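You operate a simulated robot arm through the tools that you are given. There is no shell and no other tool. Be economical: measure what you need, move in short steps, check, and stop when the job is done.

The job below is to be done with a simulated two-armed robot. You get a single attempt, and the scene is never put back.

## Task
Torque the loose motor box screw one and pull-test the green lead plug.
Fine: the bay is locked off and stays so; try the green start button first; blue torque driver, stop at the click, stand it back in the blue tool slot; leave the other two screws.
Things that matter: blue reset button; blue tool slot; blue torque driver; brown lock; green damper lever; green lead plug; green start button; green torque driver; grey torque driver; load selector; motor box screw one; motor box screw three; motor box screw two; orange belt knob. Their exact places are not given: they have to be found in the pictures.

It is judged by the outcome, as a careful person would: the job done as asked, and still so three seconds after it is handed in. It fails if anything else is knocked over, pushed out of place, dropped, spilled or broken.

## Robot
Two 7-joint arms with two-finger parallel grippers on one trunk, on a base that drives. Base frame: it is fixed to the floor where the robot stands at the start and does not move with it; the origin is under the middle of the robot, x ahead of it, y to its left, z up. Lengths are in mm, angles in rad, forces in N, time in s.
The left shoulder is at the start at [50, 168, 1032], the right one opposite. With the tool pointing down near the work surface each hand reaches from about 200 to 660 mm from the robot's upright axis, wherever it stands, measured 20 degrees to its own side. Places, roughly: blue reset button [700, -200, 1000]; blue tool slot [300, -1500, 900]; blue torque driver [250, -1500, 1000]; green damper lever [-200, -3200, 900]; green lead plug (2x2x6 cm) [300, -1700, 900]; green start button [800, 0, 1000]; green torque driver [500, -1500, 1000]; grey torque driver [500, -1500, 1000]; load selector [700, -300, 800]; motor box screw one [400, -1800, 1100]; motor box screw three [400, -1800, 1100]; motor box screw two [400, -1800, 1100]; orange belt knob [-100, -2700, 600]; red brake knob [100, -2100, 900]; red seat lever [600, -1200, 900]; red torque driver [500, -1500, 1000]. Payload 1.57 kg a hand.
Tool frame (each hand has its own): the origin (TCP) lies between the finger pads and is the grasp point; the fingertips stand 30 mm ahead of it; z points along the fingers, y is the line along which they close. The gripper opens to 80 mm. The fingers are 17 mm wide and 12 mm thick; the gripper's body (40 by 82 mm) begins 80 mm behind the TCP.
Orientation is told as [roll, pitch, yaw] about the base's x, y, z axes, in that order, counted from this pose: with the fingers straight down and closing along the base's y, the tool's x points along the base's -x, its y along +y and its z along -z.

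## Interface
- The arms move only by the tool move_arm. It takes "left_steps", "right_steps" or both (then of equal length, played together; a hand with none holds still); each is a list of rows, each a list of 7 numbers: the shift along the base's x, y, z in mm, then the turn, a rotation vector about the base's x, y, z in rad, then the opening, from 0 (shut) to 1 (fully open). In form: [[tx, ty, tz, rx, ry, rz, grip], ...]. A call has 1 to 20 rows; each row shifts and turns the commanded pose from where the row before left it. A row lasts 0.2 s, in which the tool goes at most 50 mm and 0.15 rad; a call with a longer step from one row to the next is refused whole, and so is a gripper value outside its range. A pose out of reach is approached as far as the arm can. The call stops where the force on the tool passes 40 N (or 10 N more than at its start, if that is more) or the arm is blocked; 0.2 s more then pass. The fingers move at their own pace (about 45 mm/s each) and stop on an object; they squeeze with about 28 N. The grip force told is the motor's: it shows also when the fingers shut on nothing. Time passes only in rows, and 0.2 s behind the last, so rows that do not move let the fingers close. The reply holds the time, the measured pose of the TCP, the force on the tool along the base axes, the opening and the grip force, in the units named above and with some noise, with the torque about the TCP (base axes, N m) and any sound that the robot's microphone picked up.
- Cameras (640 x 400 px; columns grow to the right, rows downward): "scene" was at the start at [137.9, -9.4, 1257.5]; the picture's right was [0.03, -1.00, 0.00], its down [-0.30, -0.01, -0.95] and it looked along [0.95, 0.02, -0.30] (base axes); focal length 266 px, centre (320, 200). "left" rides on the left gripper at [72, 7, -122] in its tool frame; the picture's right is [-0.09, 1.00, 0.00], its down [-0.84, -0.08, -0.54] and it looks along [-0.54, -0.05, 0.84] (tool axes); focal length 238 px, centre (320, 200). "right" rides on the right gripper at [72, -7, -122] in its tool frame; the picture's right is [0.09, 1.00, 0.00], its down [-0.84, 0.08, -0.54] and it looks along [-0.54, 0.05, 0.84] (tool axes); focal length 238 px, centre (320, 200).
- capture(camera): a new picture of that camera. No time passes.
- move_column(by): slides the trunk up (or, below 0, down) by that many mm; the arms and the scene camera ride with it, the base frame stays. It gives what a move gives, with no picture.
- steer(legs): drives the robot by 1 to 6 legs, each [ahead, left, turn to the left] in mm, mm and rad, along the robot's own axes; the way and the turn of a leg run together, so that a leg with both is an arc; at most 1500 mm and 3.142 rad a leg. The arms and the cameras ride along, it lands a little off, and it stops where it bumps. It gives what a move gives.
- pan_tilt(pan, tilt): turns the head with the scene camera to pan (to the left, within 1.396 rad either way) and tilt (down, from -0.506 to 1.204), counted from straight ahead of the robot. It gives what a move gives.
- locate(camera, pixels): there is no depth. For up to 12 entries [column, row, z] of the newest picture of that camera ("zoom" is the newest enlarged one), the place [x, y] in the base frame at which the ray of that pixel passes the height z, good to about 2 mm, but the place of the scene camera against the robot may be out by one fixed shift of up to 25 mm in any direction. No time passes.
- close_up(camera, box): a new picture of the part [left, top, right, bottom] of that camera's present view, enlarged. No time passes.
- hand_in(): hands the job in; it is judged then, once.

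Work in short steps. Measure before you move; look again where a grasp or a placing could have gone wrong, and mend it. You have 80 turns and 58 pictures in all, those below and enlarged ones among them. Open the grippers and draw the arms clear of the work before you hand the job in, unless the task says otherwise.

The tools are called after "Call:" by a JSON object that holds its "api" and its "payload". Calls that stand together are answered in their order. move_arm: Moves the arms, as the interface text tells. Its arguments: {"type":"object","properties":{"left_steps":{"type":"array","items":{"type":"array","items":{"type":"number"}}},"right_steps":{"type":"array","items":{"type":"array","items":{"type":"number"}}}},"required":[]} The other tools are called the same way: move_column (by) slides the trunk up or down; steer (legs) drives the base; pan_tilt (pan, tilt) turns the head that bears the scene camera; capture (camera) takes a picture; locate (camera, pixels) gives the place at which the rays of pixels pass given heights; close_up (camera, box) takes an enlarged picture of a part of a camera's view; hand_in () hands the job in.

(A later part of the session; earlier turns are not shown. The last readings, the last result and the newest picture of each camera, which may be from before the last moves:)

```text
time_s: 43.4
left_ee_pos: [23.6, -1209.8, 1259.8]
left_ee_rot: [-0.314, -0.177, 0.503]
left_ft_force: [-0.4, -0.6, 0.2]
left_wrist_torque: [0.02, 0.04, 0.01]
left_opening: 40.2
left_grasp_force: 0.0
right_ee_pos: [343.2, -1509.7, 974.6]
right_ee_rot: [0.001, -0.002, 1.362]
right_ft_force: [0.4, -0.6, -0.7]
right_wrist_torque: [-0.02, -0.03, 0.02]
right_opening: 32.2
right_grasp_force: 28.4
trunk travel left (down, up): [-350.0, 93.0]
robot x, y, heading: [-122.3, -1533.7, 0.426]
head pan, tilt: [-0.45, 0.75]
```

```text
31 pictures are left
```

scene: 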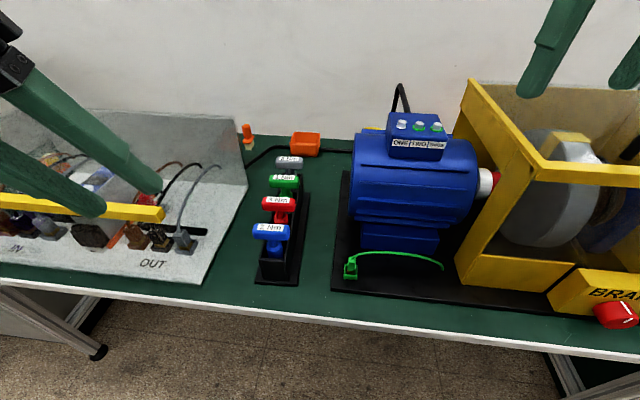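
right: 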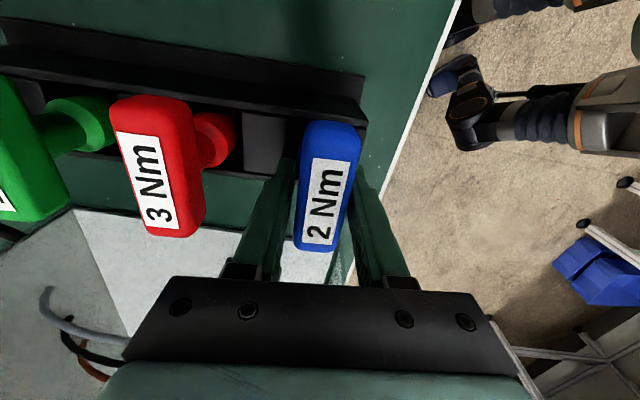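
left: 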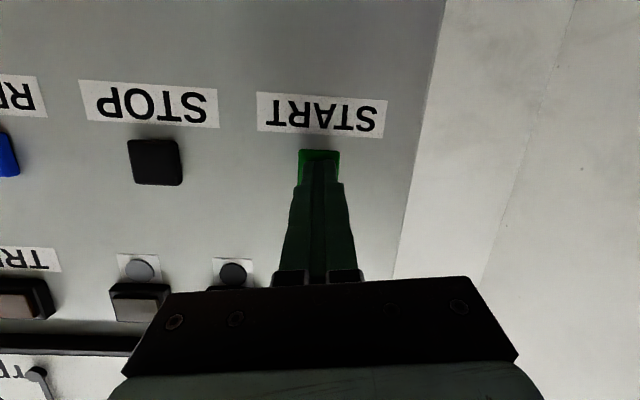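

Gripped at 32 mm with 28 N; the standing pose is TCP [343,-1510,974.6], yaw 1.362. I lift straight up 180 mm and look.

Call:
{"api": "move_arm", "payload": {"right_steps": [[0, 0, 15, 0, 0, 0, 0], [0, 0, 25, 0, 0, 0, 0], [0, 0, 30, 0, 0, 0, 0], [0, 0, 40, 0, 0, 0, 0], [0, 0, 40, 0, 0, 0, 0], [0, 0, 40, 0, 0, 0, 0], [0, 0, 10, 0, 0, 0, 0]]}}

Call:
{"api": "capture", "payload": {"camera": "scene"}}

Call:
{"api": "capture", "payload": {"camera": "right"}}

```text
time_s: 45.0
left_ee_pos: [23.2, -1209.8, 1260.1]
left_ee_rot: [-0.315, -0.179, 0.5]
left_ft_force: [0.5, 0.1, 0.5]
left_wrist_torque: [0.01, -0.02, 0.01]
left_opening: 40.2
left_grasp_force: 0.0
right_ee_pos: [340.6, -1511.8, 1173.2]
right_ee_rot: [0.0, -0.001, 1.359]
right_ft_force: [-1.0, 0.6, -1.2]
right_wrist_torque: [0.04, 0.0, -0.03]
right_opening: 32.2
right_grasp_force: 28.2
trunk travel left (down, up): [-350.0, 93.0]
robot x, y, heading: [-121.9, -1534.9, 0.421]
head pan, tilt: [-0.45, 0.75]
```

```text
30 pictures are left
```

scene: 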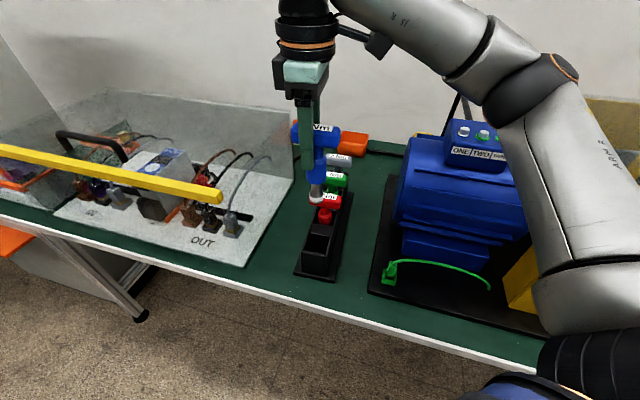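

```text
29 pictures are left
```

right: 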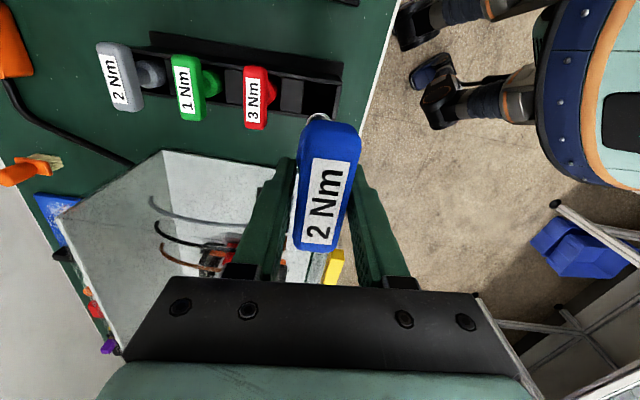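

The driver hangs straight with a socket tip at about (317,203). I estimate the tip's height via locate against the handle's known place.

Call:
{"api": "close_up", "payload": {"camera": "scene", "box": [270, 90, 370, 290]}}

Call:
{"api": "locate", "payload": {"camera": "scene", "pixels": [[318, 128, 1168], [318, 128, 1180], [317, 204, 1080], [317, 204, 1060], [317, 204, 1040], [317, 204, 1020], [317, 204, 1000], [461, 125, 1130], [467, 132, 1130], [484, 133, 1130]]}}

```text
2.00 times, centred on (320, 190) of scene
```

zoom: 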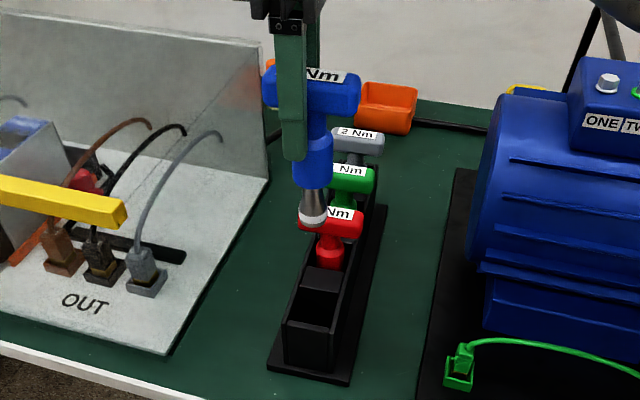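

```text
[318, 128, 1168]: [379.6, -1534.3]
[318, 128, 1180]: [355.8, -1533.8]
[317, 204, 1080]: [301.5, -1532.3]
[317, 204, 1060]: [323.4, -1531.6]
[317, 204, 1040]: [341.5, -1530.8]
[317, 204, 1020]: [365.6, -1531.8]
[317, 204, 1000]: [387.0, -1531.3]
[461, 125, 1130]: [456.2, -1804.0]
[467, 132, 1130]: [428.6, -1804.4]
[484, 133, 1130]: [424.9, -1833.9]
```

I use the near fingertip (zoom (293,160), known place) to calibrate the scene camera here, then the socket tip (zoom (311,224)).

Call:
{"api": "locate", "payload": {"camera": "zoom", "pixels": [[293, 160, 1143], [311, 226, 1060], [311, 226, 1040], [311, 226, 1020], [607, 76, 1130], [607, 76, 1110], [593, 66, 1060], [460, 355, 860], [300, 340, 920]]}}

```text
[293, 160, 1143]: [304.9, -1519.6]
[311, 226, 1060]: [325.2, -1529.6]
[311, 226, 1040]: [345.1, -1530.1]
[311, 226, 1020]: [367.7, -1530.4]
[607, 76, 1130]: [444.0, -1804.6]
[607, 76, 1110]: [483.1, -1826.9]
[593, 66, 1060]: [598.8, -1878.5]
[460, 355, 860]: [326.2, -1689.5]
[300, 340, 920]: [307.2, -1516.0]
```

The socket bottom is ~110–130 mm below the TCP, and screw one ≈[433,-1785,1135]. I raise trunk and arm so the tool clears the motor box, then strafe to face the motor.

Call:
{"api": "move_column", "payload": {"by": 90}}

Call:
{"api": "move_arm", "payload": {"right_steps": [[0, 0, 25, 0, 0, 0, 0], [0, 0, 25, 0, 0, 0, 0]]}}

Call:
{"api": "steer", "payload": {"legs": [[-106, -237, 0]]}}

Call:
{"api": "capture", "payload": {"camera": "right"}}

```text
time_s: 46.3
left_ee_pos: [24.3, -1210.7, 1350.4]
left_ee_rot: [-0.313, -0.178, 0.501]
left_ft_force: [-0.5, 0.5, -0.1]
left_wrist_torque: [0.05, 0.01, -0.01]
left_opening: 39.7
left_grasp_force: 0.0
right_ee_pos: [340.0, -1511.2, 1263.1]
right_ee_rot: [-0.002, -0.001, 1.36]
right_ft_force: [0.2, 0.7, -1.6]
right_wrist_torque: [0.04, 0.01, 0.01]
right_opening: 32.0
right_grasp_force: 28.3
trunk travel left (down, up): [-440.0, 3.0]
robot x, y, heading: [-121.7, -1529.3, 0.425]
head pan, tilt: [-0.45, 0.75]
```

```text
time_s: 46.9
left_ee_pos: [22.7, -1210.5, 1349.3]
left_ee_rot: [-0.313, -0.18, 0.502]
left_ft_force: [0.3, -0.1, 0.8]
left_wrist_torque: [0.02, 0.01, -0.02]
left_opening: 40.2
left_grasp_force: 0.1
right_ee_pos: [326.4, -1509.5, 1306.9]
right_ee_rot: [-0.001, -0.003, 1.356]
right_ft_force: [0.3, 1.3, -1.7]
right_wrist_torque: [0.04, -0.02, 0.0]
right_opening: 31.7
right_grasp_force: 27.6
right hand out of reach, approached as far as the arm can: row 1, 2
trunk travel left (down, up): [-440.0, 3.0]
robot x, y, heading: [-121.5, -1530.4, 0.417]
head pan, tilt: [-0.45, 0.75]
```

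```text
time_s: 48.7
left_ee_pos: [24.9, -1469.1, 1349.8]
left_ee_rot: [-0.312, -0.179, 0.502]
left_ft_force: [0.6, -0.2, 0.2]
left_wrist_torque: [0.03, 0.0, 0.02]
left_opening: 40.0
left_grasp_force: 0.1
right_ee_pos: [328.1, -1767.5, 1307.6]
right_ee_rot: [-0.002, -0.005, 1.357]
right_ft_force: [0.1, 0.4, -2.1]
right_wrist_torque: [0.03, -0.05, -0.03]
right_opening: 32.1
right_grasp_force: 28.0
trunk travel left (down, up): [-440.0, 3.0]
robot x, y, heading: [-119.7, -1793.3, 0.427]
head pan, tilt: [-0.45, 0.75]
```

```text
27 pictures are left
```

right: 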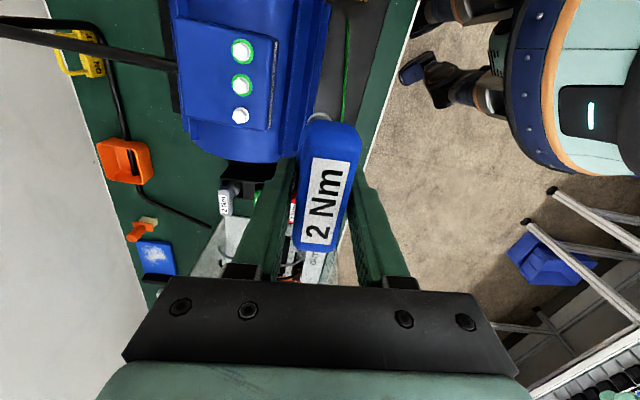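

Screw ONE is at (241,115) in the right view. The arm is limited at this height, so I must get nearer; I locate the screw, the bench edge (390,130) and the robot's base rim (512,110).

Call:
{"api": "locate", "payload": {"camera": "right", "pixels": [[241, 115, 1150], [241, 115, 1130], [241, 115, 1110], [241, 84, 1130], [385, 130, 797], [415, 20, 797], [512, 110, 300], [512, 110, 600], [512, 110, 100], [405, 75, 50], [317, 118, 1190], [317, 118, 1170]]}}

```text
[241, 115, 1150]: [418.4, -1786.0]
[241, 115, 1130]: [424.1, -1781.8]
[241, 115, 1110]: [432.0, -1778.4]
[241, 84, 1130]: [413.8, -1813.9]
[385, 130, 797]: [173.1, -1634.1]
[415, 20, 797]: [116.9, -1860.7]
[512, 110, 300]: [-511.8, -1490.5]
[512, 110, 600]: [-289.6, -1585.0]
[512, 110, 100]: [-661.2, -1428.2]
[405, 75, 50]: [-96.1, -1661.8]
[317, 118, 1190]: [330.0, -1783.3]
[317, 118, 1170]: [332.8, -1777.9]
```

The bench edge is at x≈135 here and my axis at x≈-120. I look straight down with the head to see the clearance between my base and the bench.

Call:
{"api": "pan_tilt", "payload": {"pan": -0.6, "tilt": 1.15}}

Call:
{"api": "capture", "payload": {"camera": "scene"}}

```text
time_s: 49.6
left_ee_pos: [25.3, -1469.4, 1349.2]
left_ee_rot: [-0.315, -0.178, 0.502]
left_ft_force: [0.1, 0.0, 0.3]
left_wrist_torque: [-0.06, 0.0, 0.0]
left_opening: 40.3
left_grasp_force: 0.1
right_ee_pos: [328.7, -1767.7, 1307.5]
right_ee_rot: [0.001, -0.002, 1.357]
right_ft_force: [0.1, -0.5, -1.9]
right_wrist_torque: [-0.03, -0.01, -0.02]
right_opening: 31.7
right_grasp_force: 28.1
trunk travel left (down, up): [-440.0, 3.0]
robot x, y, heading: [-119.9, -1793.1, 0.424]
head pan, tilt: [-0.6, 1.15]
```

```text
26 pictures are left
```

scene: 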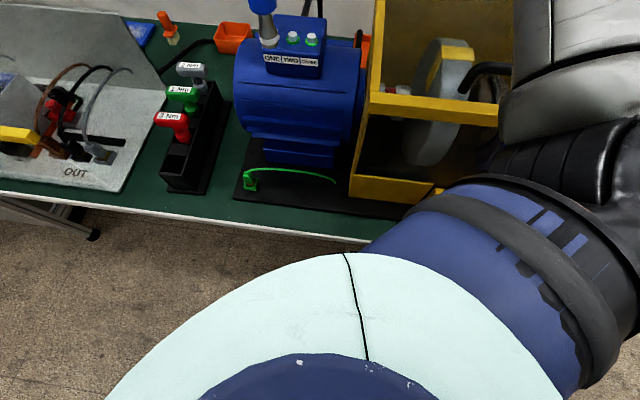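

The tool already hangs near screw one in view. I nudge the base 70 mm toward the bench (it halts if it bumps) to give the arm reach.

Call:
{"api": "steer", "payload": {"legs": [[64, -29, 0]]}}

Call:
{"api": "move_arm", "payload": {"right_steps": [[0, -15, -10, 0, 0, 0, 0], [0, -15, -8, 0, 0, 0, 0], [0, 0, 0, 0, 0, 0, 0]]}}

Call:
{"api": "capture", "payload": {"camera": "right"}}

```text
time_s: 50.6
left_ee_pos: [95.1, -1469.0, 1348.6]
left_ee_rot: [-0.314, -0.179, 0.503]
left_ft_force: [-0.1, 0.4, -0.9]
left_wrist_torque: [0.0, 0.0, 0.02]
left_opening: 40.1
left_grasp_force: 0.1
right_ee_pos: [398.7, -1766.9, 1307.6]
right_ee_rot: [0.0, -0.002, 1.358]
right_ft_force: [0.0, 0.7, -2.3]
right_wrist_torque: [0.0, 0.02, -0.01]
right_opening: 32.1
right_grasp_force: 28.1
trunk travel left (down, up): [-440.0, 3.0]
robot x, y, heading: [-48.9, -1791.8, 0.422]
head pan, tilt: [-0.6, 1.15]
```

```text
time_s: 51.4
left_ee_pos: [94.1, -1468.2, 1349.3]
left_ee_rot: [-0.315, -0.177, 0.501]
left_ft_force: [-0.2, 0.4, -0.3]
left_wrist_torque: [0.01, -0.03, -0.01]
left_opening: 39.8
left_grasp_force: 0.1
right_ee_pos: [398.6, -1796.1, 1290.0]
right_ee_rot: [-0.001, -0.004, 1.359]
right_ft_force: [-0.1, -0.2, -1.9]
right_wrist_torque: [0.03, 0.01, 0.03]
right_opening: 31.7
right_grasp_force: 28.1
trunk travel left (down, up): [-440.0, 3.0]
robot x, y, heading: [-49.0, -1787.5, 0.423]
head pan, tilt: [-0.6, 1.15]
```

```text
25 pictures are left
```

right: 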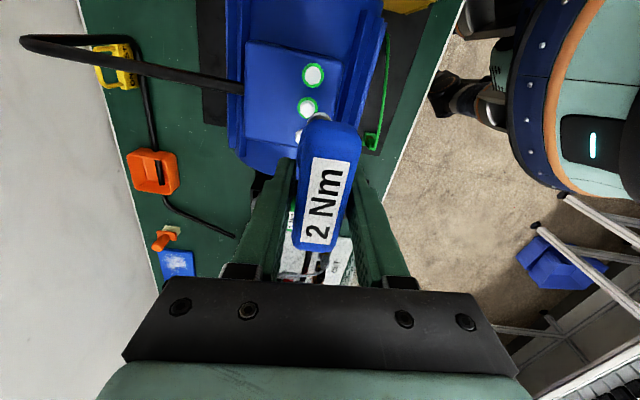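

Screws THREE (314,75), TWO (308,107) and a sliver of ONE (299,138) show beside the handle. I locate them to fix height and place by parallax.

Call:
{"api": "locate", "payload": {"camera": "right", "pixels": [[314, 75, 1150], [314, 75, 1130], [314, 75, 1110], [308, 107, 1150], [308, 107, 1130], [308, 107, 1110], [300, 139, 1130], [318, 118, 1175], [318, 118, 1160]]}}

```text
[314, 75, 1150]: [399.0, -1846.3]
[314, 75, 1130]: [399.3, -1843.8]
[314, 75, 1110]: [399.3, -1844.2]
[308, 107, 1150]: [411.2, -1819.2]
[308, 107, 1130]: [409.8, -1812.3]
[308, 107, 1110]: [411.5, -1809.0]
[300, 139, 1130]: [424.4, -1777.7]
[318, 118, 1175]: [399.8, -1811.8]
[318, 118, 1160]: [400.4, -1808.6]
```

Screw ONE ≈[421,-1784.5], top z≈1142. The shaft's offset from the TCP along the bar is unclear, so I look at the held tool with the scene camera from the front.

Call:
{"api": "pan_tilt", "payload": {"pan": -0.45, "tilt": 0.55}}

Call:
{"api": "capture", "payload": {"camera": "scene"}}

Call:
{"api": "close_up", "payload": {"camera": "scene", "box": [270, 80, 390, 220]}}

```text
time_s: 52.4
left_ee_pos: [95.4, -1468.4, 1350.5]
left_ee_rot: [-0.314, -0.178, 0.502]
left_ft_force: [0.4, -1.8, 0.1]
left_wrist_torque: [-0.01, 0.0, 0.02]
left_opening: 40.3
left_grasp_force: 0.1
right_ee_pos: [398.5, -1796.7, 1290.8]
right_ee_rot: [-0.001, -0.004, 1.358]
right_ft_force: [0.7, -0.1, -1.9]
right_wrist_torque: [0.04, 0.01, 0.01]
right_opening: 31.7
right_grasp_force: 27.9
trunk travel left (down, up): [-440.0, 3.0]
robot x, y, heading: [-50.2, -1786.5, 0.424]
head pan, tilt: [-0.45, 0.55]
```

```text
24 pictures are left
```

scene: 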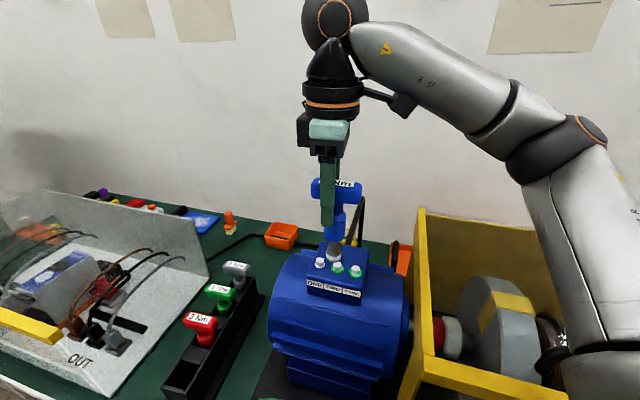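

```text
2.86 times, centred on (330, 150) of scene
```

zoom: 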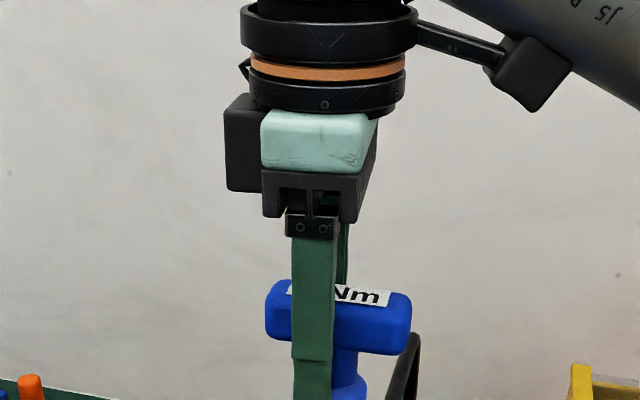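

I need the socket against screw ONE: close-up around (335,255).

Call:
{"api": "close_up", "payload": {"camera": "scene", "box": [285, 170, 385, 300]}}

```text
3.08 times, centred on (335, 235) of scene
```

zoom: 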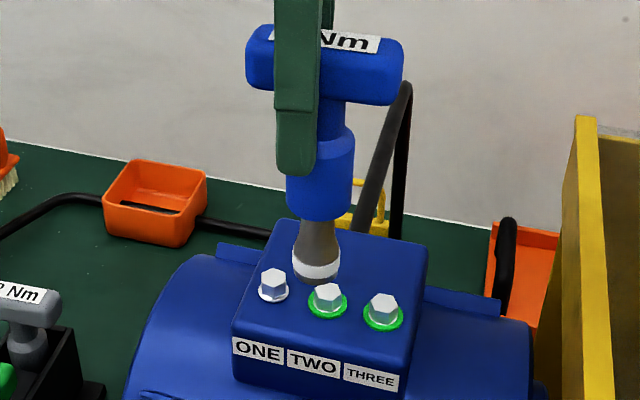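

The tool is clear: socket bottom about 30 mm above the screw heads, shaft about 5 mm toward -y of the TCP, L≈110. I move the TCP to (422,-1780), z≈1268, and check alignment.

Call:
{"api": "move_arm", "payload": {"right_steps": [[12, 8, 0, 0, 0, 0, 0], [11.5, 8.5, 0, 0, 0, 0, 0], [0, 0, -12, 0, 0, 0, 0], [0, 0, -8, 0, 0, 0, 0], [0, 0, 0, 0, 0, 0, 0]]}}

Call:
{"api": "close_up", "payload": {"camera": "scene", "box": [285, 190, 365, 290]}}

Call:
{"api": "capture", "payload": {"camera": "right"}}

```text
time_s: 53.6
left_ee_pos: [94.2, -1468.9, 1350.0]
left_ee_rot: [-0.315, -0.177, 0.503]
left_ft_force: [-0.1, 0.6, -0.1]
left_wrist_torque: [-0.02, 0.04, -0.02]
left_opening: 40.1
left_grasp_force: 0.0
right_ee_pos: [406.8, -1779.0, 1264.5]
right_ee_rot: [-0.003, -0.003, 1.359]
right_ft_force: [0.2, 0.0, -1.7]
right_wrist_torque: [0.03, -0.02, 0.02]
right_opening: 31.9
right_grasp_force: 28.0
right hand out of reach, approached as far as the arm can: row 1, 2
trunk travel left (down, up): [-440.0, 3.0]
robot x, y, heading: [-49.3, -1792.7, 0.422]
head pan, tilt: [-0.45, 0.55]
```

```text
4.00 times, centred on (325, 240) of scene
```

zoom: 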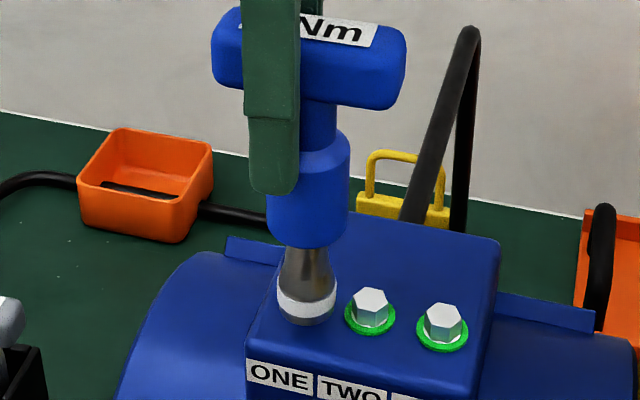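

```text
20 pictures are left
```

right: 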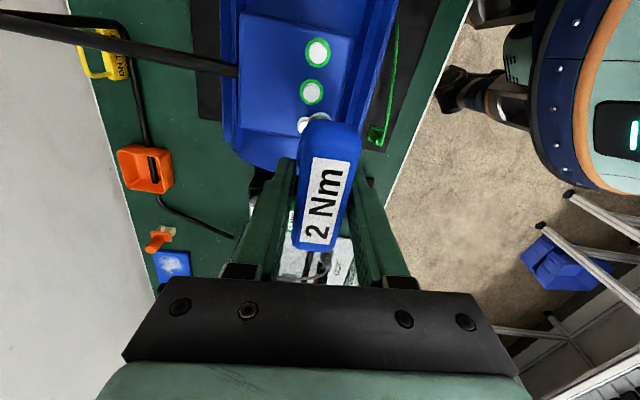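

The arm stopped at x=407 (reach). I lift 20 mm, drive 35 mm further toward the bench, then re-position.

Call:
{"api": "move_arm", "payload": {"right_steps": [[-10, 0, 20, 0, 0, 0, 0], [-10, 0, 0, 0, 0, 0, 0]]}}

Call:
{"api": "steer", "payload": {"legs": [[36, -16, 0]]}}

```text
time_s: 54.2
left_ee_pos: [93.9, -1468.1, 1349.4]
left_ee_rot: [-0.314, -0.179, 0.503]
left_ft_force: [0.7, 0.4, 0.5]
left_wrist_torque: [0.02, -0.01, -0.03]
left_opening: 39.9
left_grasp_force: 0.0
right_ee_pos: [386.4, -1778.7, 1285.2]
right_ee_rot: [-0.002, -0.004, 1.36]
right_ft_force: [0.4, -0.4, -1.7]
right_wrist_torque: [0.0, 0.0, -0.01]
right_opening: 32.1
right_grasp_force: 28.0
trunk travel left (down, up): [-440.0, 3.0]
robot x, y, heading: [-48.0, -1785.9, 0.431]
head pan, tilt: [-0.45, 0.55]
```

```text
time_s: 55.1
left_ee_pos: [106.3, -1468.4, 1350.1]
left_ee_rot: [-0.321, -0.187, 0.496]
left_ft_force: [0.5, -0.2, 0.4]
left_wrist_torque: [0.0, -0.02, -0.01]
left_opening: 40.0
left_grasp_force: 0.1
right_ee_pos: [396.9, -1780.1, 1286.8]
right_ee_rot: [-0.01, -0.002, 1.35]
right_ft_force: [1.1, 0.7, -1.6]
right_wrist_torque: [-0.01, 0.03, -0.01]
right_opening: 31.8
right_grasp_force: 28.1
trunk travel left (down, up): [-440.0, 3.0]
robot x, y, heading: [-31.4, -1788.9, 0.419]
head pan, tilt: [-0.45, 0.55]
stopped in leg 1: the robot was blocked; the commanded pose is now the measured one
```

The base touched the bench at x≈-31. I back off 15 mm and strafe 100 mm left along the bench, which puts the shoulder nearer the screw.

Call:
{"api": "steer", "payload": {"legs": [[-14, 6, 0], [57, 84, 0]]}}

Call:
{"api": "move_arm", "payload": {"right_steps": [[0, -35, 0, 0, 0, 0, 0], [0, -35, 0, 0, 0, 0, 0], [5, -25, 0, 0, 0, 0, 0], [10, 0, 0, 0, 0, 0, 0], [0, 0, 0, 0, 0, 0, 0]]}}

```text
time_s: 56.6
left_ee_pos: [121.8, -1366.4, 1349.7]
left_ee_rot: [-0.313, -0.179, 0.498]
left_ft_force: [1.1, 0.6, 0.1]
left_wrist_torque: [-0.02, 0.0, -0.03]
left_opening: 39.8
left_grasp_force: 0.0
right_ee_pos: [410.9, -1679.2, 1284.6]
right_ee_rot: [-0.001, -0.002, 1.352]
right_ft_force: [-0.2, 0.2, -1.5]
right_wrist_torque: [-0.01, 0.02, -0.01]
right_opening: 31.4
right_grasp_force: 28.2
trunk travel left (down, up): [-440.0, 3.0]
robot x, y, heading: [-27.3, -1686.1, 0.419]
head pan, tilt: [-0.45, 0.55]
```

```text
time_s: 57.9
left_ee_pos: [121.6, -1368.3, 1349.7]
left_ee_rot: [-0.314, -0.177, 0.496]
left_ft_force: [0.6, -0.1, 1.1]
left_wrist_torque: [0.02, 0.02, 0.02]
left_opening: 39.8
left_grasp_force: 0.1
right_ee_pos: [405.0, -1763.5, 1276.4]
right_ee_rot: [0.0, -0.003, 1.351]
right_ft_force: [1.3, -0.1, -1.8]
right_wrist_torque: [0.0, -0.01, 0.01]
right_opening: 31.8
right_grasp_force: 28.3
right hand out of reach, approached as far as the arm can: row 3, 4
trunk travel left (down, up): [-440.0, 3.0]
robot x, y, heading: [-26.6, -1688.6, 0.42]
head pan, tilt: [-0.45, 0.55]
```

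The limit seems to come from the wrist yaw, not the distance. I unwind yaw by 0.45 (to 0.9) at this height and see where the hand goes.

Call:
{"api": "move_arm", "payload": {"right_steps": [[0, 0, 5, 0, 0, -0.15, 0], [0, 0, 0, 0, 0, -0.15, 0], [0, 0, 0, 0, 0, -0.15, 0], [0, 0, 0, 0, 0, 0, 0]]}}

```text
time_s: 58.9
left_ee_pos: [121.1, -1368.8, 1350.6]
left_ee_rot: [-0.315, -0.178, 0.496]
left_ft_force: [0.8, -0.2, 0.3]
left_wrist_torque: [-0.03, -0.02, 0.01]
left_opening: 39.9
left_grasp_force: 0.1
right_ee_pos: [404.2, -1764.0, 1281.2]
right_ee_rot: [0.001, -0.002, 0.901]
right_ft_force: [0.3, -0.3, -1.9]
right_wrist_torque: [0.01, 0.03, 0.0]
right_opening: 31.7
right_grasp_force: 27.9
trunk travel left (down, up): [-440.0, 3.0]
robot x, y, heading: [-25.1, -1688.7, 0.423]
head pan, tilt: [-0.45, 0.55]
```

Yaw 0.9 now and no limit reported. I move to (424,-1780.5,1272).

Call:
{"api": "move_arm", "payload": {"right_steps": [[10, -8, 0, 0, 0, 0, 0], [10, -8.5, 0, 0, 0, 0, 0], [0, 0, -9, 0, 0, 0, 0], [0, 0, 0, 0, 0, 0, 0]]}}

Call:
{"api": "capture", "payload": {"camera": "right"}}

Call:
{"api": "close_up", "payload": {"camera": "scene", "box": [290, 170, 490, 330]}}

```text
time_s: 59.9
left_ee_pos: [121.9, -1368.4, 1350.4]
left_ee_rot: [-0.314, -0.178, 0.498]
left_ft_force: [0.7, 1.6, 0.7]
left_wrist_torque: [-0.01, 0.03, -0.01]
left_opening: 39.8
left_grasp_force: 0.0
right_ee_pos: [423.8, -1781.1, 1272.5]
right_ee_rot: [-0.001, -0.002, 0.903]
right_ft_force: [-0.1, 0.7, -1.6]
right_wrist_torque: [0.04, 0.01, 0.02]
right_opening: 32.1
right_grasp_force: 28.0
trunk travel left (down, up): [-440.0, 3.0]
robot x, y, heading: [-25.1, -1692.6, 0.421]
head pan, tilt: [-0.45, 0.55]
```

```text
19 pictures are left
```

right: 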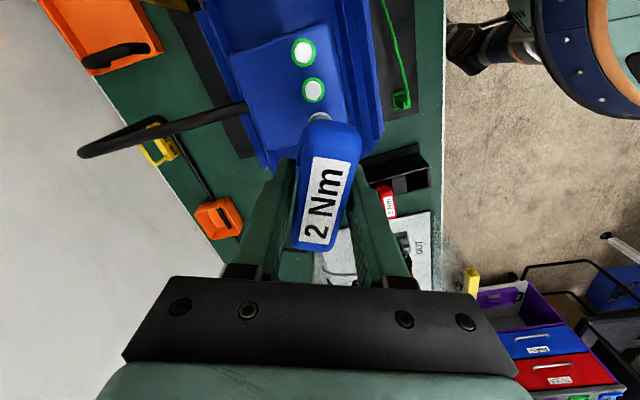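

```text
2.50 times, centred on (390, 250) of scene
```

zoom: 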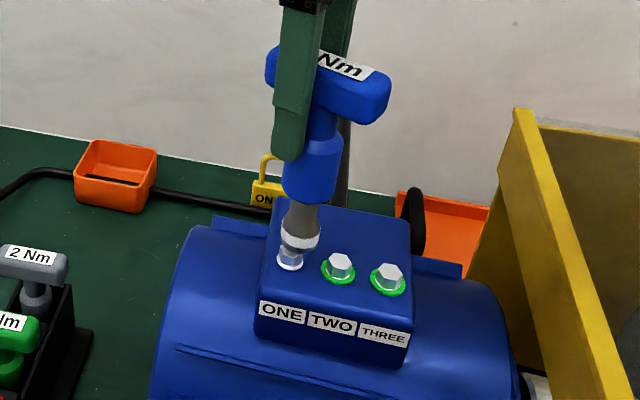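

Socket sits over ONE but slightly right in the scene zoom (socket (299,245), screw (290,256)). I check the screws' places from the right view with THREE (303,52) and TWO (314,90).

Call:
{"api": "locate", "payload": {"camera": "right", "pixels": [[303, 52, 1142], [314, 90, 1142], [303, 52, 1130], [314, 90, 1130], [319, 114, 1160], [319, 114, 1150]]}}

Call:
{"api": "locate", "payload": {"camera": "zoom", "pixels": [[388, 272, 1142], [340, 261, 1142], [290, 250, 1142], [299, 245, 1160], [299, 245, 1150], [290, 158, 1242]]}}

```text
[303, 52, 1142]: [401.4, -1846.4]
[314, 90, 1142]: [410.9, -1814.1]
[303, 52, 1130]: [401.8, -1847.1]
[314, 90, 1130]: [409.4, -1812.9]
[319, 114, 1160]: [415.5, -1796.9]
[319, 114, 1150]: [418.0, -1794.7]
```

```text
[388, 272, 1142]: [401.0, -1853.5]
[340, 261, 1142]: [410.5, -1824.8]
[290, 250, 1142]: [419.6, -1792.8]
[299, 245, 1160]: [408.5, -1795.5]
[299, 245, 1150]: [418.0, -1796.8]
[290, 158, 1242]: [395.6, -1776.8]
```

Screw ONE ≈(420.4,-1783); socket ≈(419.5,-1786.5). I shift (+1,+3.5) and go down gently, watching the force.

Call:
{"api": "move_arm", "payload": {"right_steps": [[1, 3.5, 0, 0, 0, 0, 0], [0, 0, -3, 0, 0, 0, 0], [0, 0, -3, 0, 0, 0, 0], [0, 0, -2, 0, 0, 0, 0], [0, 0, -2, 0, 0, 0, 0], [0, 0, 0, 0, 0, 0, 0]]}}

Call:
{"api": "close_up", "payload": {"camera": "scene", "box": [310, 190, 410, 290]}}

```text
time_s: 61.2
left_ee_pos: [120.1, -1367.5, 1349.6]
left_ee_rot: [-0.314, -0.179, 0.496]
left_ft_force: [-0.6, -0.5, -0.6]
left_wrist_torque: [-0.01, 0.03, -0.01]
left_opening: 39.8
left_grasp_force: 0.1
right_ee_pos: [425.3, -1776.7, 1263.2]
right_ee_rot: [0.0, -0.002, 0.904]
right_ft_force: [-0.1, 0.4, -2.8]
right_wrist_torque: [0.03, 0.0, -0.04]
right_opening: 31.9
right_grasp_force: 27.9
trunk travel left (down, up): [-440.0, 3.0]
robot x, y, heading: [-25.6, -1689.2, 0.423]
head pan, tilt: [-0.45, 0.55]
```

```text
4.00 times, centred on (360, 240) of scene
```

zoom: 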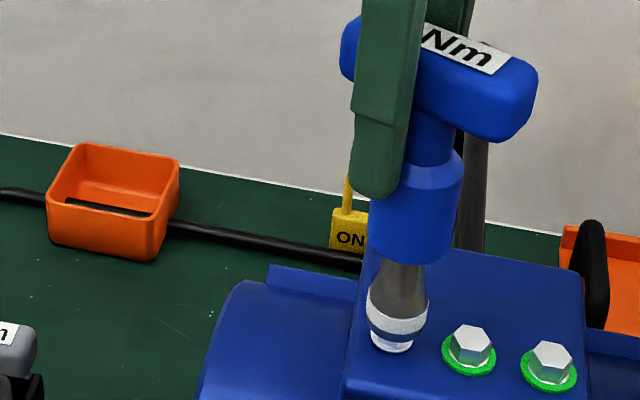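

The socket is nearly centred over ONE (396 vs ~392 columns). I nudge +1.5 mm in y and lower further in small steps.

Call:
{"api": "move_arm", "payload": {"right_steps": [[0, 1.5, -2, 0, 0, 0, 0], [0, 0, -2, 0, 0, 0, 0], [0, 0, -2, 0, 0, 0, 0], [0, 0, -2, 0, 0, 0, 0], [0, 0, 0, 0, 0, 0, 0]]}}

```text
time_s: 62.5
left_ee_pos: [121.2, -1367.5, 1348.8]
left_ee_rot: [-0.313, -0.178, 0.497]
left_ft_force: [-0.7, -0.1, -0.6]
left_wrist_torque: [0.01, -0.03, -0.02]
left_opening: 39.8
left_grasp_force: 0.1
right_ee_pos: [424.4, -1774.7, 1254.8]
right_ee_rot: [0.001, -0.002, 0.903]
right_ft_force: [-0.1, 0.3, 2.3]
right_wrist_torque: [0.05, -0.04, -0.02]
right_opening: 31.9
right_grasp_force: 27.6
trunk travel left (down, up): [-440.0, 3.0]
robot x, y, heading: [-24.1, -1691.5, 0.42]
head pan, tilt: [-0.45, 0.55]
```

Vertical force changed from -1.7 to +2.3 N, a light touch. I lower 3 mm more and look.

Call:
{"api": "move_arm", "payload": {"right_steps": [[0, 0, -1.5, 0, 0, 0, 0], [0, 0, -1.5, 0, 0, 0, 0], [0, 0, 0, 0, 0, 0, 0]]}}

Call:
{"api": "close_up", "payload": {"camera": "scene", "box": [310, 190, 410, 290]}}

```text
time_s: 63.2
left_ee_pos: [119.2, -1368.2, 1349.5]
left_ee_rot: [-0.317, -0.18, 0.498]
left_ft_force: [-1.0, 0.1, 0.5]
left_wrist_torque: [0.03, 0.0, 0.03]
left_opening: 40.0
left_grasp_force: 0.2
right_ee_pos: [423.2, -1772.8, 1254.4]
right_ee_rot: [-0.002, -0.007, 0.903]
right_ft_force: [1.3, 1.7, 22.1]
right_wrist_torque: [-0.13, -0.01, -0.01]
right_opening: 31.7
right_grasp_force: 27.7
trunk travel left (down, up): [-440.0, 3.0]
robot x, y, heading: [-26.6, -1691.9, 0.425]
head pan, tilt: [-0.45, 0.55]
```

```text
4.00 times, centred on (360, 240) of scene
```

zoom: 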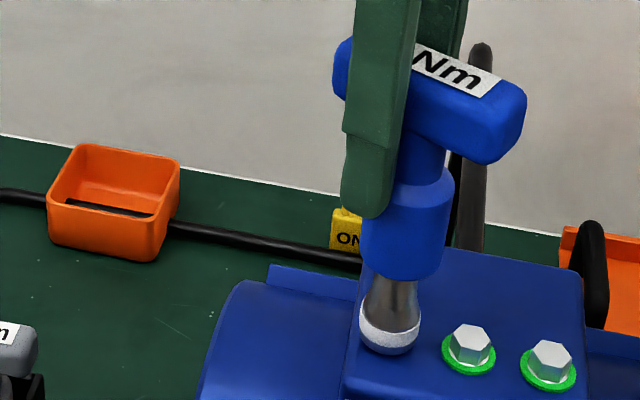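

The socket is seated over ONE's head (22 N). I ease the push and start turning clockwise, watching torque and sound.

Call:
{"api": "move_arm", "payload": {"right_steps": [[0, 0, 1.5, 0, 0, 0, 0], [0.8, -0.7, 0, 0, 0, -0.14, 0], [0.7, -0.8, 0, 0, 0, -0.14, 0], [0.6, -0.9, 0, 0, 0, -0.14, 0], [0, 0, 0, 0, 0, 0, 0]]}}

```text
time_s: 64.5
left_ee_pos: [120.7, -1368.5, 1349.3]
left_ee_rot: [-0.313, -0.178, 0.497]
left_ft_force: [-0.4, -0.8, 0.9]
left_wrist_torque: [-0.03, -0.02, 0.01]
left_opening: 40.2
left_grasp_force: 0.1
right_ee_pos: [427.3, -1776.1, 1254.2]
right_ee_rot: [-0.001, -0.003, 0.479]
right_ft_force: [5.4, 0.9, 15.9]
right_wrist_torque: [0.06, -0.42, 0.0]
right_opening: 31.4
right_grasp_force: 27.5
trunk travel left (down, up): [-440.0, 3.0]
robot x, y, heading: [-29.2, -1688.6, 0.419]
head pan, tilt: [-0.45, 0.55]
```

No resisting torque yet. I continue turning clockwise with the TCP following the arc.

Call:
{"api": "move_arm", "payload": {"right_steps": [[0.9, -0.9, 0, 0, 0, -0.14, 0], [0.6, -0.9, 0, 0, 0, -0.14, 0], [0.2, -1, 0, 0, 0, -0.14, 0], [0, -1, 0, 0, 0, -0.14, 0], [-0.1, -1, 0, 0, 0, -0.14, 0], [-0.3, -0.9, 0, 0, 0, -0.14, 0], [0, 0, 0, 0, 0, 0, 0]]}}

```text
time_s: 66.0
left_ee_pos: [120.7, -1369.1, 1350.3]
left_ee_rot: [-0.314, -0.177, 0.498]
left_ft_force: [0.2, 0.5, -0.6]
left_wrist_torque: [0.0, -0.02, 0.01]
left_opening: 39.8
left_grasp_force: 0.1
right_ee_pos: [428.7, -1782.7, 1252.2]
right_ee_rot: [-0.001, -0.002, -0.359]
right_ft_force: [2.5, -2.7, 5.9]
right_wrist_torque: [-0.21, -0.21, 0.03]
right_opening: 31.8
right_grasp_force: 27.7
trunk travel left (down, up): [-440.0, 3.0]
robot x, y, heading: [-26.8, -1686.8, 0.415]
head pan, tilt: [-0.45, 0.55]
```

Force drops to 6 N and z falls, so the screw is likely running in. I keep turning with a slight downward follow.

Call:
{"api": "move_arm", "payload": {"right_steps": [[-0.4, -0.9, -0.3, 0, 0, -0.14, 0], [-0.5, -0.8, -0.3, 0, 0, -0.14, 0], [-0.6, -0.75, -0.3, 0, 0, -0.14, 0], [-0.75, -0.65, -0.3, 0, 0, -0.14, 0], [-0.8, -0.55, -0.3, 0, 0, -0.14, 0], [-0.85, -0.4, -0.3, 0, 0, -0.14, 0], [-0.9, -0.3, -0.3, 0, 0, -0.14, 0], [0, 0, 0, 0, 0, 0, 0]]}}

```text
time_s: 67.8
left_ee_pos: [118.5, -1368.7, 1350.2]
left_ee_rot: [-0.315, -0.179, 0.498]
left_ft_force: [0.1, 0.3, -1.1]
left_wrist_torque: [-0.01, 0.0, -0.01]
left_opening: 39.8
left_grasp_force: 0.1
right_ee_pos: [422.8, -1788.0, 1252.8]
right_ee_rot: [0.004, -0.002, -1.34]
right_ft_force: [2.6, -6.8, 16.5]
right_wrist_torque: [-0.63, -0.17, 0.11]
right_opening: 31.6
right_grasp_force: 28.1
trunk travel left (down, up): [-440.0, 3.0]
robot x, y, heading: [-25.5, -1688.9, 0.421]
head pan, tilt: [-0.45, 0.55]
```

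Torque is still small (0.11). I continue turning clockwise.

Call:
{"api": "move_arm", "payload": {"right_steps": [[-0.95, -0.7, 0, 0, 0, -0.14, 0], [-0.95, -0.3, 0, 0, 0, -0.14, 0], [-0.95, 0, 0, 0, 0, -0.14, 0], [-0.95, 0.15, 0, 0, 0, -0.14, 0], [-0.9, 0.3, 0, 0, 0, -0.14, 0], [-0.85, 0.4, 0, 0, 0, -0.14, 0], [-0.8, 0.55, 0, 0, 0, -0.14, 0], [0, 0, 0, 0, 0, 0, 0]]}}

Call:
{"api": "close_up", "payload": {"camera": "scene", "box": [310, 190, 410, 290]}}

```text
time_s: 69.7
left_ee_pos: [119.8, -1368.0, 1350.0]
left_ee_rot: [-0.314, -0.178, 0.497]
left_ft_force: [-0.7, 0.2, 0.5]
left_wrist_torque: [-0.01, 0.02, -0.01]
left_opening: 40.2
left_grasp_force: 0.0
right_ee_pos: [416.2, -1786.2, 1250.8]
right_ee_rot: [0.001, -0.003, -2.318]
right_ft_force: [-1.2, 0.4, 9.3]
right_wrist_torque: [-0.02, -0.02, 0.07]
right_opening: 31.6
right_grasp_force: 28.8
trunk travel left (down, up): [-440.0, 3.0]
robot x, y, heading: [-21.2, -1690.3, 0.425]
head pan, tilt: [-0.45, 0.55]
```

```text
4.00 times, centred on (360, 240) of scene
```

zoom: 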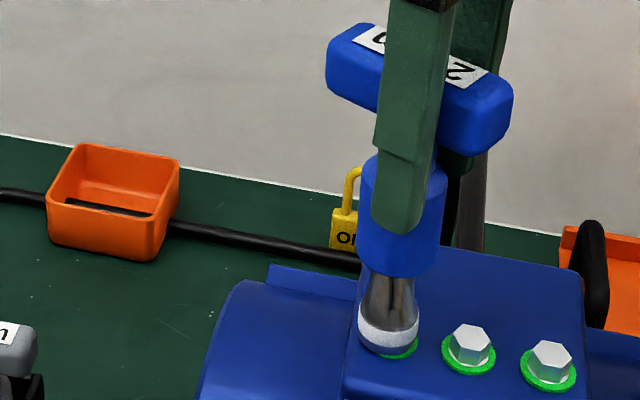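

A green ring now shows under ONE at (405,347), but no click was heard. I continue in small rotations, watching for the click.

Call:
{"api": "move_arm", "payload": {"right_steps": [[-0.4, 0.4, 0, 0, 0, -0.08, 0], [-0.4, 0.4, 0, 0, 0, -0.08, 0], [-0.4, 0.4, 0, 0, 0, -0.08, 0], [0, 0, 0, 0, 0, 0, 0]]}}

```text
time_s: 70.7
left_ee_pos: [119.0, -1368.3, 1350.4]
left_ee_rot: [-0.315, -0.179, 0.498]
left_ft_force: [-0.5, 0.2, -0.3]
left_wrist_torque: [-0.02, 0.01, 0.04]
left_opening: 40.0
left_grasp_force: 0.1
right_ee_pos: [414.7, -1785.9, 1250.7]
right_ee_rot: [0.0, 0.0, -2.558]
right_ft_force: [1.8, 0.6, 13.9]
right_wrist_torque: [0.06, -0.21, 0.09]
right_opening: 31.5
right_grasp_force: 27.8
trunk travel left (down, up): [-440.0, 3.0]
robot x, y, heading: [-27.2, -1693.0, 0.421]
head pan, tilt: [-0.45, 0.55]
```

Torque still light; continue clockwise.

Call:
{"api": "move_arm", "payload": {"right_steps": [[-0.5, 0.7, 0, 0, 0, -0.12, 0], [-0.45, 0.75, 0, 0, 0, -0.12, 0], [-0.3, 0.8, 0, 0, 0, -0.12, 0], [-0.2, 0.8, 0, 0, 0, -0.12, 0], [-0.1, 0.8, 0, 0, 0, -0.12, 0], [0, 0, 0, 0, 0, 0, 0]]}}

```text
time_s: 72.0
left_ee_pos: [119.1, -1368.0, 1349.8]
left_ee_rot: [-0.314, -0.181, 0.498]
left_ft_force: [0.8, 0.0, 0.0]
left_wrist_torque: [0.0, 0.02, -0.01]
left_opening: 40.1
left_grasp_force: 0.0
right_ee_pos: [415.2, -1780.8, 1251.0]
right_ee_rot: [0.0, -0.002, 3.124]
right_ft_force: [-0.7, -2.5, 12.0]
right_wrist_torque: [-0.18, -0.04, 0.13]
right_opening: 31.6
right_grasp_force: 28.2
trunk travel left (down, up): [-440.0, 3.0]
robot x, y, heading: [-23.1, -1690.3, 0.423]
head pan, tilt: [-0.45, 0.55]
```

Torque slowly rising (0.13). Keep turning.

Call:
{"api": "move_arm", "payload": {"right_steps": [[0, 0.8, 0, 0, 0, -0.12, 0], [0.1, 0.8, 0, 0, 0, -0.12, 0], [0.2, 0.8, 0, 0, 0, -0.12, 0], [0.3, 0.8, 0, 0, 0, -0.12, 0], [0.4, 0.7, 0, 0, 0, -0.12, 0], [0.5, 0.6, 0, 0, 0, -0.12, 0], [0, 0, 0, 0, 0, 0, 0]]}}

```text
time_s: 73.7
left_ee_pos: [119.8, -1368.6, 1349.4]
left_ee_rot: [-0.314, -0.179, 0.496]
left_ft_force: [-0.8, -0.5, 1.1]
left_wrist_torque: [0.01, 0.01, -0.03]
left_opening: 39.8
left_grasp_force: 0.0
right_ee_pos: [416.4, -1777.6, 1251.7]
right_ee_rot: [-0.002, -0.001, 2.405]
right_ft_force: [2.0, -1.9, 14.0]
right_wrist_torque: [-0.4, -0.25, 0.08]
right_opening: 31.6
right_grasp_force: 27.8
trunk travel left (down, up): [-440.0, 3.0]
robot x, y, heading: [-27.4, -1685.7, 0.418]
head pan, tilt: [-0.45, 0.55]
```

Still light torque after 4.8 rad with no wrist limit. Continue.

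Call:
{"api": "move_arm", "payload": {"right_steps": [[0.6, 0.6, 0, 0, 0, -0.12, 0], [0.65, 0.5, 0, 0, 0, -0.12, 0], [0.7, 0.45, 0, 0, 0, -0.12, 0], [0.75, 0.35, 0, 0, 0, -0.12, 0], [0.8, 0.25, 0, 0, 0, -0.12, 0], [0.8, 0.15, 0, 0, 0, -0.12, 0], [0, 0, 0, 0, 0, 0, 0]]}}

Call:
{"api": "close_up", "payload": {"camera": "scene", "box": [310, 190, 410, 290]}}

```text
time_s: 75.2
left_ee_pos: [119.9, -1369.1, 1349.7]
left_ee_rot: [-0.315, -0.178, 0.498]
left_ft_force: [0.5, 0.3, -0.3]
left_wrist_torque: [0.02, 0.02, 0.02]
left_opening: 40.1
left_grasp_force: 0.0
right_ee_pos: [421.1, -1775.8, 1251.9]
right_ee_rot: [0.0, -0.002, 1.684]
right_ft_force: [1.4, -2.6, 9.3]
right_wrist_torque: [-0.46, -0.09, 0.08]
right_opening: 31.6
right_grasp_force: 28.1
trunk travel left (down, up): [-440.0, 3.0]
robot x, y, heading: [-26.1, -1682.7, 0.417]
head pan, tilt: [-0.45, 0.55]
```

```text
4.00 times, centred on (360, 240) of scene
```

zoom: 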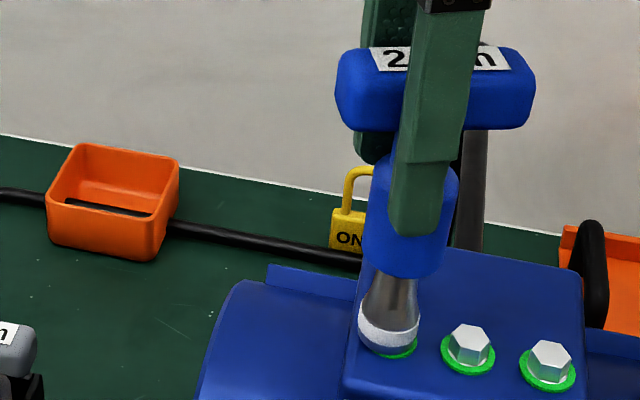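

The ring under ONE stays green and the torque stays ~0.1, with no click reported. I lift the socket off 25 mm to inspect the screw itself.

Call:
{"api": "move_arm", "payload": {"right_steps": [[0, 0, 10, 0, 0, 0, 0], [0, 0, 10, 0, 0, 0, 0], [-15, 0, 10, 0, 0, 0, 0], [-15, 20, 0, 0, 0, 0, 0], [0, 0, 0, 0, 0, 0, 0]]}}

Call:
{"api": "close_up", "payload": {"camera": "scene", "box": [320, 220, 420, 290]}}

```text
time_s: 76.5
left_ee_pos: [120.9, -1368.2, 1349.5]
left_ee_rot: [-0.316, -0.178, 0.498]
left_ft_force: [-0.4, -0.1, 0.7]
left_wrist_torque: [0.01, -0.01, 0.02]
left_opening: 40.0
left_grasp_force: 0.1
right_ee_pos: [391.1, -1756.2, 1282.0]
right_ee_rot: [0.001, -0.002, 1.686]
right_ft_force: [0.8, -1.5, -1.7]
right_wrist_torque: [0.05, -0.01, 0.0]
right_opening: 31.7
right_grasp_force: 27.6
trunk travel left (down, up): [-440.0, 3.0]
robot x, y, heading: [-23.8, -1687.6, 0.42]
head pan, tilt: [-0.45, 0.55]
```

```text
5.71 times, centred on (370, 255) of scene
```

zoom: 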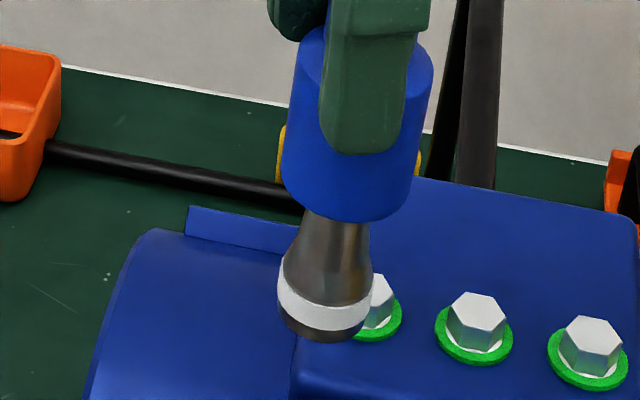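

ONE now sits flush like its neighbours with the same green ring around (385,325), and it turned freely afterwards without rising torque, so it is finished. I carry the driver back: drive to where I picked it up and lower the trunk.

Call:
{"api": "steer", "payload": {"legs": [[-60, 0, 0], [35, 183, 0]]}}

Call:
{"api": "move_column", "payload": {"by": -90}}

Call:
{"api": "move_arm", "payload": {"right_steps": [[0, 0, 0, 0, 0, -0.11, 0], [0, 0, 0, 0, 0, -0.11, 0], [0, 0, 0, 0, 0, -0.104, 0], [0, 0, 0, 0, 0, 0, 0]]}}

```text
time_s: 78.6
left_ee_pos: [22.3, -1210.8, 1349.5]
left_ee_rot: [-0.314, -0.177, 0.495]
left_ft_force: [0.4, 0.5, -0.3]
left_wrist_torque: [-0.04, 0.01, 0.0]
left_opening: 40.1
left_grasp_force: 0.1
right_ee_pos: [293.0, -1598.7, 1281.4]
right_ee_rot: [0.0, -0.002, 1.685]
right_ft_force: [0.3, 0.9, -2.8]
right_wrist_torque: [-0.03, 0.01, -0.03]
right_opening: 31.8
right_grasp_force: 27.4
trunk travel left (down, up): [-440.0, 3.0]
robot x, y, heading: [-125.7, -1530.4, 0.421]
head pan, tilt: [-0.45, 0.55]
```

```text
time_s: 79.8
left_ee_pos: [23.2, -1211.2, 1260.4]
left_ee_rot: [-0.313, -0.176, 0.496]
left_ft_force: [-0.2, -0.1, 0.3]
left_wrist_torque: [0.0, 0.02, 0.0]
left_opening: 40.0
left_grasp_force: 0.1
right_ee_pos: [292.7, -1599.4, 1191.4]
right_ee_rot: [-0.001, -0.001, 1.685]
right_ft_force: [-0.2, -0.5, -1.6]
right_wrist_torque: [0.04, 0.01, 0.0]
right_opening: 31.7
right_grasp_force: 27.9
trunk travel left (down, up): [-350.0, 93.0]
robot x, y, heading: [-123.8, -1533.1, 0.417]
head pan, tilt: [-0.45, 0.55]
```

```text
time_s: 80.8
left_ee_pos: [23.9, -1210.9, 1260.2]
left_ee_rot: [-0.313, -0.18, 0.497]
left_ft_force: [-1.1, 0.2, 0.7]
left_wrist_torque: [0.02, 0.04, 0.01]
left_opening: 39.9
left_grasp_force: 0.0
right_ee_pos: [293.8, -1600.0, 1192.6]
right_ee_rot: [-0.001, -0.003, 1.359]
right_ft_force: [0.3, -0.5, -2.4]
right_wrist_torque: [0.01, 0.02, 0.02]
right_opening: 31.7
right_grasp_force: 28.6
trunk travel left (down, up): [-350.0, 93.0]
robot x, y, heading: [-124.1, -1528.5, 0.419]
head pan, tilt: [-0.45, 0.55]
```

Yaw is 1.359 as at the pick. I move over the blue slot at (343,-1510), z≈1090, and check.

Call:
{"api": "move_arm", "payload": {"right_steps": [[10, 30, 0, 0, 0, 0, 0], [20, 30, 0, 0, 0, 0, 0], [19.5, 30, 0, 0, 0, 0, 0], [0, 0, -35, 0, 0, 0, 0], [0, 0, -35, 0, 0, 0, 0], [0, 0, -30, 0, 0, 0, 0], [0, 0, 0, 0, 0, 0, 0]]}}

Call:
{"api": "pan_tilt", "payload": {"pan": -0.45, "tilt": 0.75}}

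Call:
{"api": "close_up", "payload": {"camera": "scene", "box": [250, 120, 410, 290]}}

```text
time_s: 82.4
left_ee_pos: [23.6, -1210.9, 1260.3]
left_ee_rot: [-0.314, -0.179, 0.496]
left_ft_force: [0.0, 0.4, -0.9]
left_wrist_torque: [0.0, 0.01, 0.0]
left_opening: 39.8
left_grasp_force: 0.0
right_ee_pos: [341.3, -1508.6, 1091.7]
right_ee_rot: [0.001, -0.001, 1.361]
right_ft_force: [-0.7, 0.2, -0.9]
right_wrist_torque: [0.01, 0.02, 0.01]
right_opening: 31.9
right_grasp_force: 28.3
trunk travel left (down, up): [-350.0, 93.0]
robot x, y, heading: [-123.4, -1530.3, 0.421]
head pan, tilt: [-0.45, 0.55]
```

```text
time_s: 83.1
left_ee_pos: [23.2, -1212.0, 1260.3]
left_ee_rot: [-0.314, -0.179, 0.497]
left_ft_force: [-0.3, -0.7, -0.1]
left_wrist_torque: [0.03, -0.01, -0.02]
left_opening: 40.1
left_grasp_force: 0.0
right_ee_pos: [341.6, -1508.1, 1092.9]
right_ee_rot: [0.0, -0.001, 1.361]
right_ft_force: [-0.9, -0.4, -1.6]
right_wrist_torque: [0.04, 0.05, 0.01]
right_opening: 31.6
right_grasp_force: 28.1
trunk travel left (down, up): [-350.0, 93.0]
robot x, y, heading: [-124.5, -1533.5, 0.421]
head pan, tilt: [-0.45, 0.75]
```

```text
2.35 times, centred on (330, 205) of scene
```

zoom: 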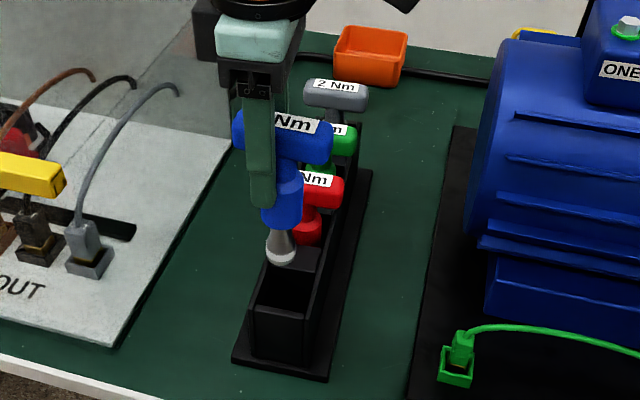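

The socket is above the blue slot opening (281,258 vs opening ~(285,287)). I correct to (343,-1510) and lower to the pick height.

Call:
{"api": "move_arm", "payload": {"right_steps": [[1.5, -1.7, -10, 0, 0, 0, 0], [0, 0, -20, 0, 0, 0, 0], [0, 0, -20, 0, 0, 0, 0], [0, 0, -20, 0, 0, 0, 0], [0, 0, -20, 0, 0, 0, 0], [0, 0, -15, 0, 0, 0, 0], [0, 0, -8, 0, 0, 0, 0], [0, 0, -3, 0, 0, 0, 0], [0, 0, 0, 0, 0, 0, 0]]}}

```text
time_s: 85.1
left_ee_pos: [23.0, -1210.6, 1260.1]
left_ee_rot: [-0.313, -0.179, 0.496]
left_ft_force: [0.3, 0.3, 0.0]
left_wrist_torque: [0.0, -0.01, -0.02]
left_opening: 40.0
left_grasp_force: 0.0
right_ee_pos: [345.5, -1509.7, 978.4]
right_ee_rot: [0.005, -0.002, 1.366]
right_ft_force: [-0.8, 0.1, -2.4]
right_wrist_torque: [0.0, 0.02, 0.02]
right_opening: 31.5
right_grasp_force: 27.5
right hand out of reach, approached as far as the arm can: row 7
trunk travel left (down, up): [-350.0, 93.0]
robot x, y, heading: [-122.5, -1532.0, 0.416]
head pan, tilt: [-0.45, 0.75]
```

At z=978 the arm is near a limit; the tool still hangs (force -2.4 N). I lower the trunk 4 mm to stand it on the slot floor.

Call:
{"api": "move_column", "payload": {"by": -4}}

```text
time_s: 85.7
left_ee_pos: [22.5, -1210.9, 1255.6]
left_ee_rot: [-0.315, -0.18, 0.495]
left_ft_force: [-0.1, 0.3, 0.2]
left_wrist_torque: [-0.01, 0.01, 0.01]
left_opening: 39.9
left_grasp_force: 0.0
right_ee_pos: [346.6, -1509.4, 972.2]
right_ee_rot: [0.007, -0.002, 1.366]
right_ft_force: [0.1, -0.3, -2.0]
right_wrist_torque: [0.03, 0.01, 0.0]
right_opening: 31.7
right_grasp_force: 27.8
trunk travel left (down, up): [-346.0, 97.0]
robot x, y, heading: [-126.3, -1529.5, 0.42]
head pan, tilt: [-0.45, 0.75]
```

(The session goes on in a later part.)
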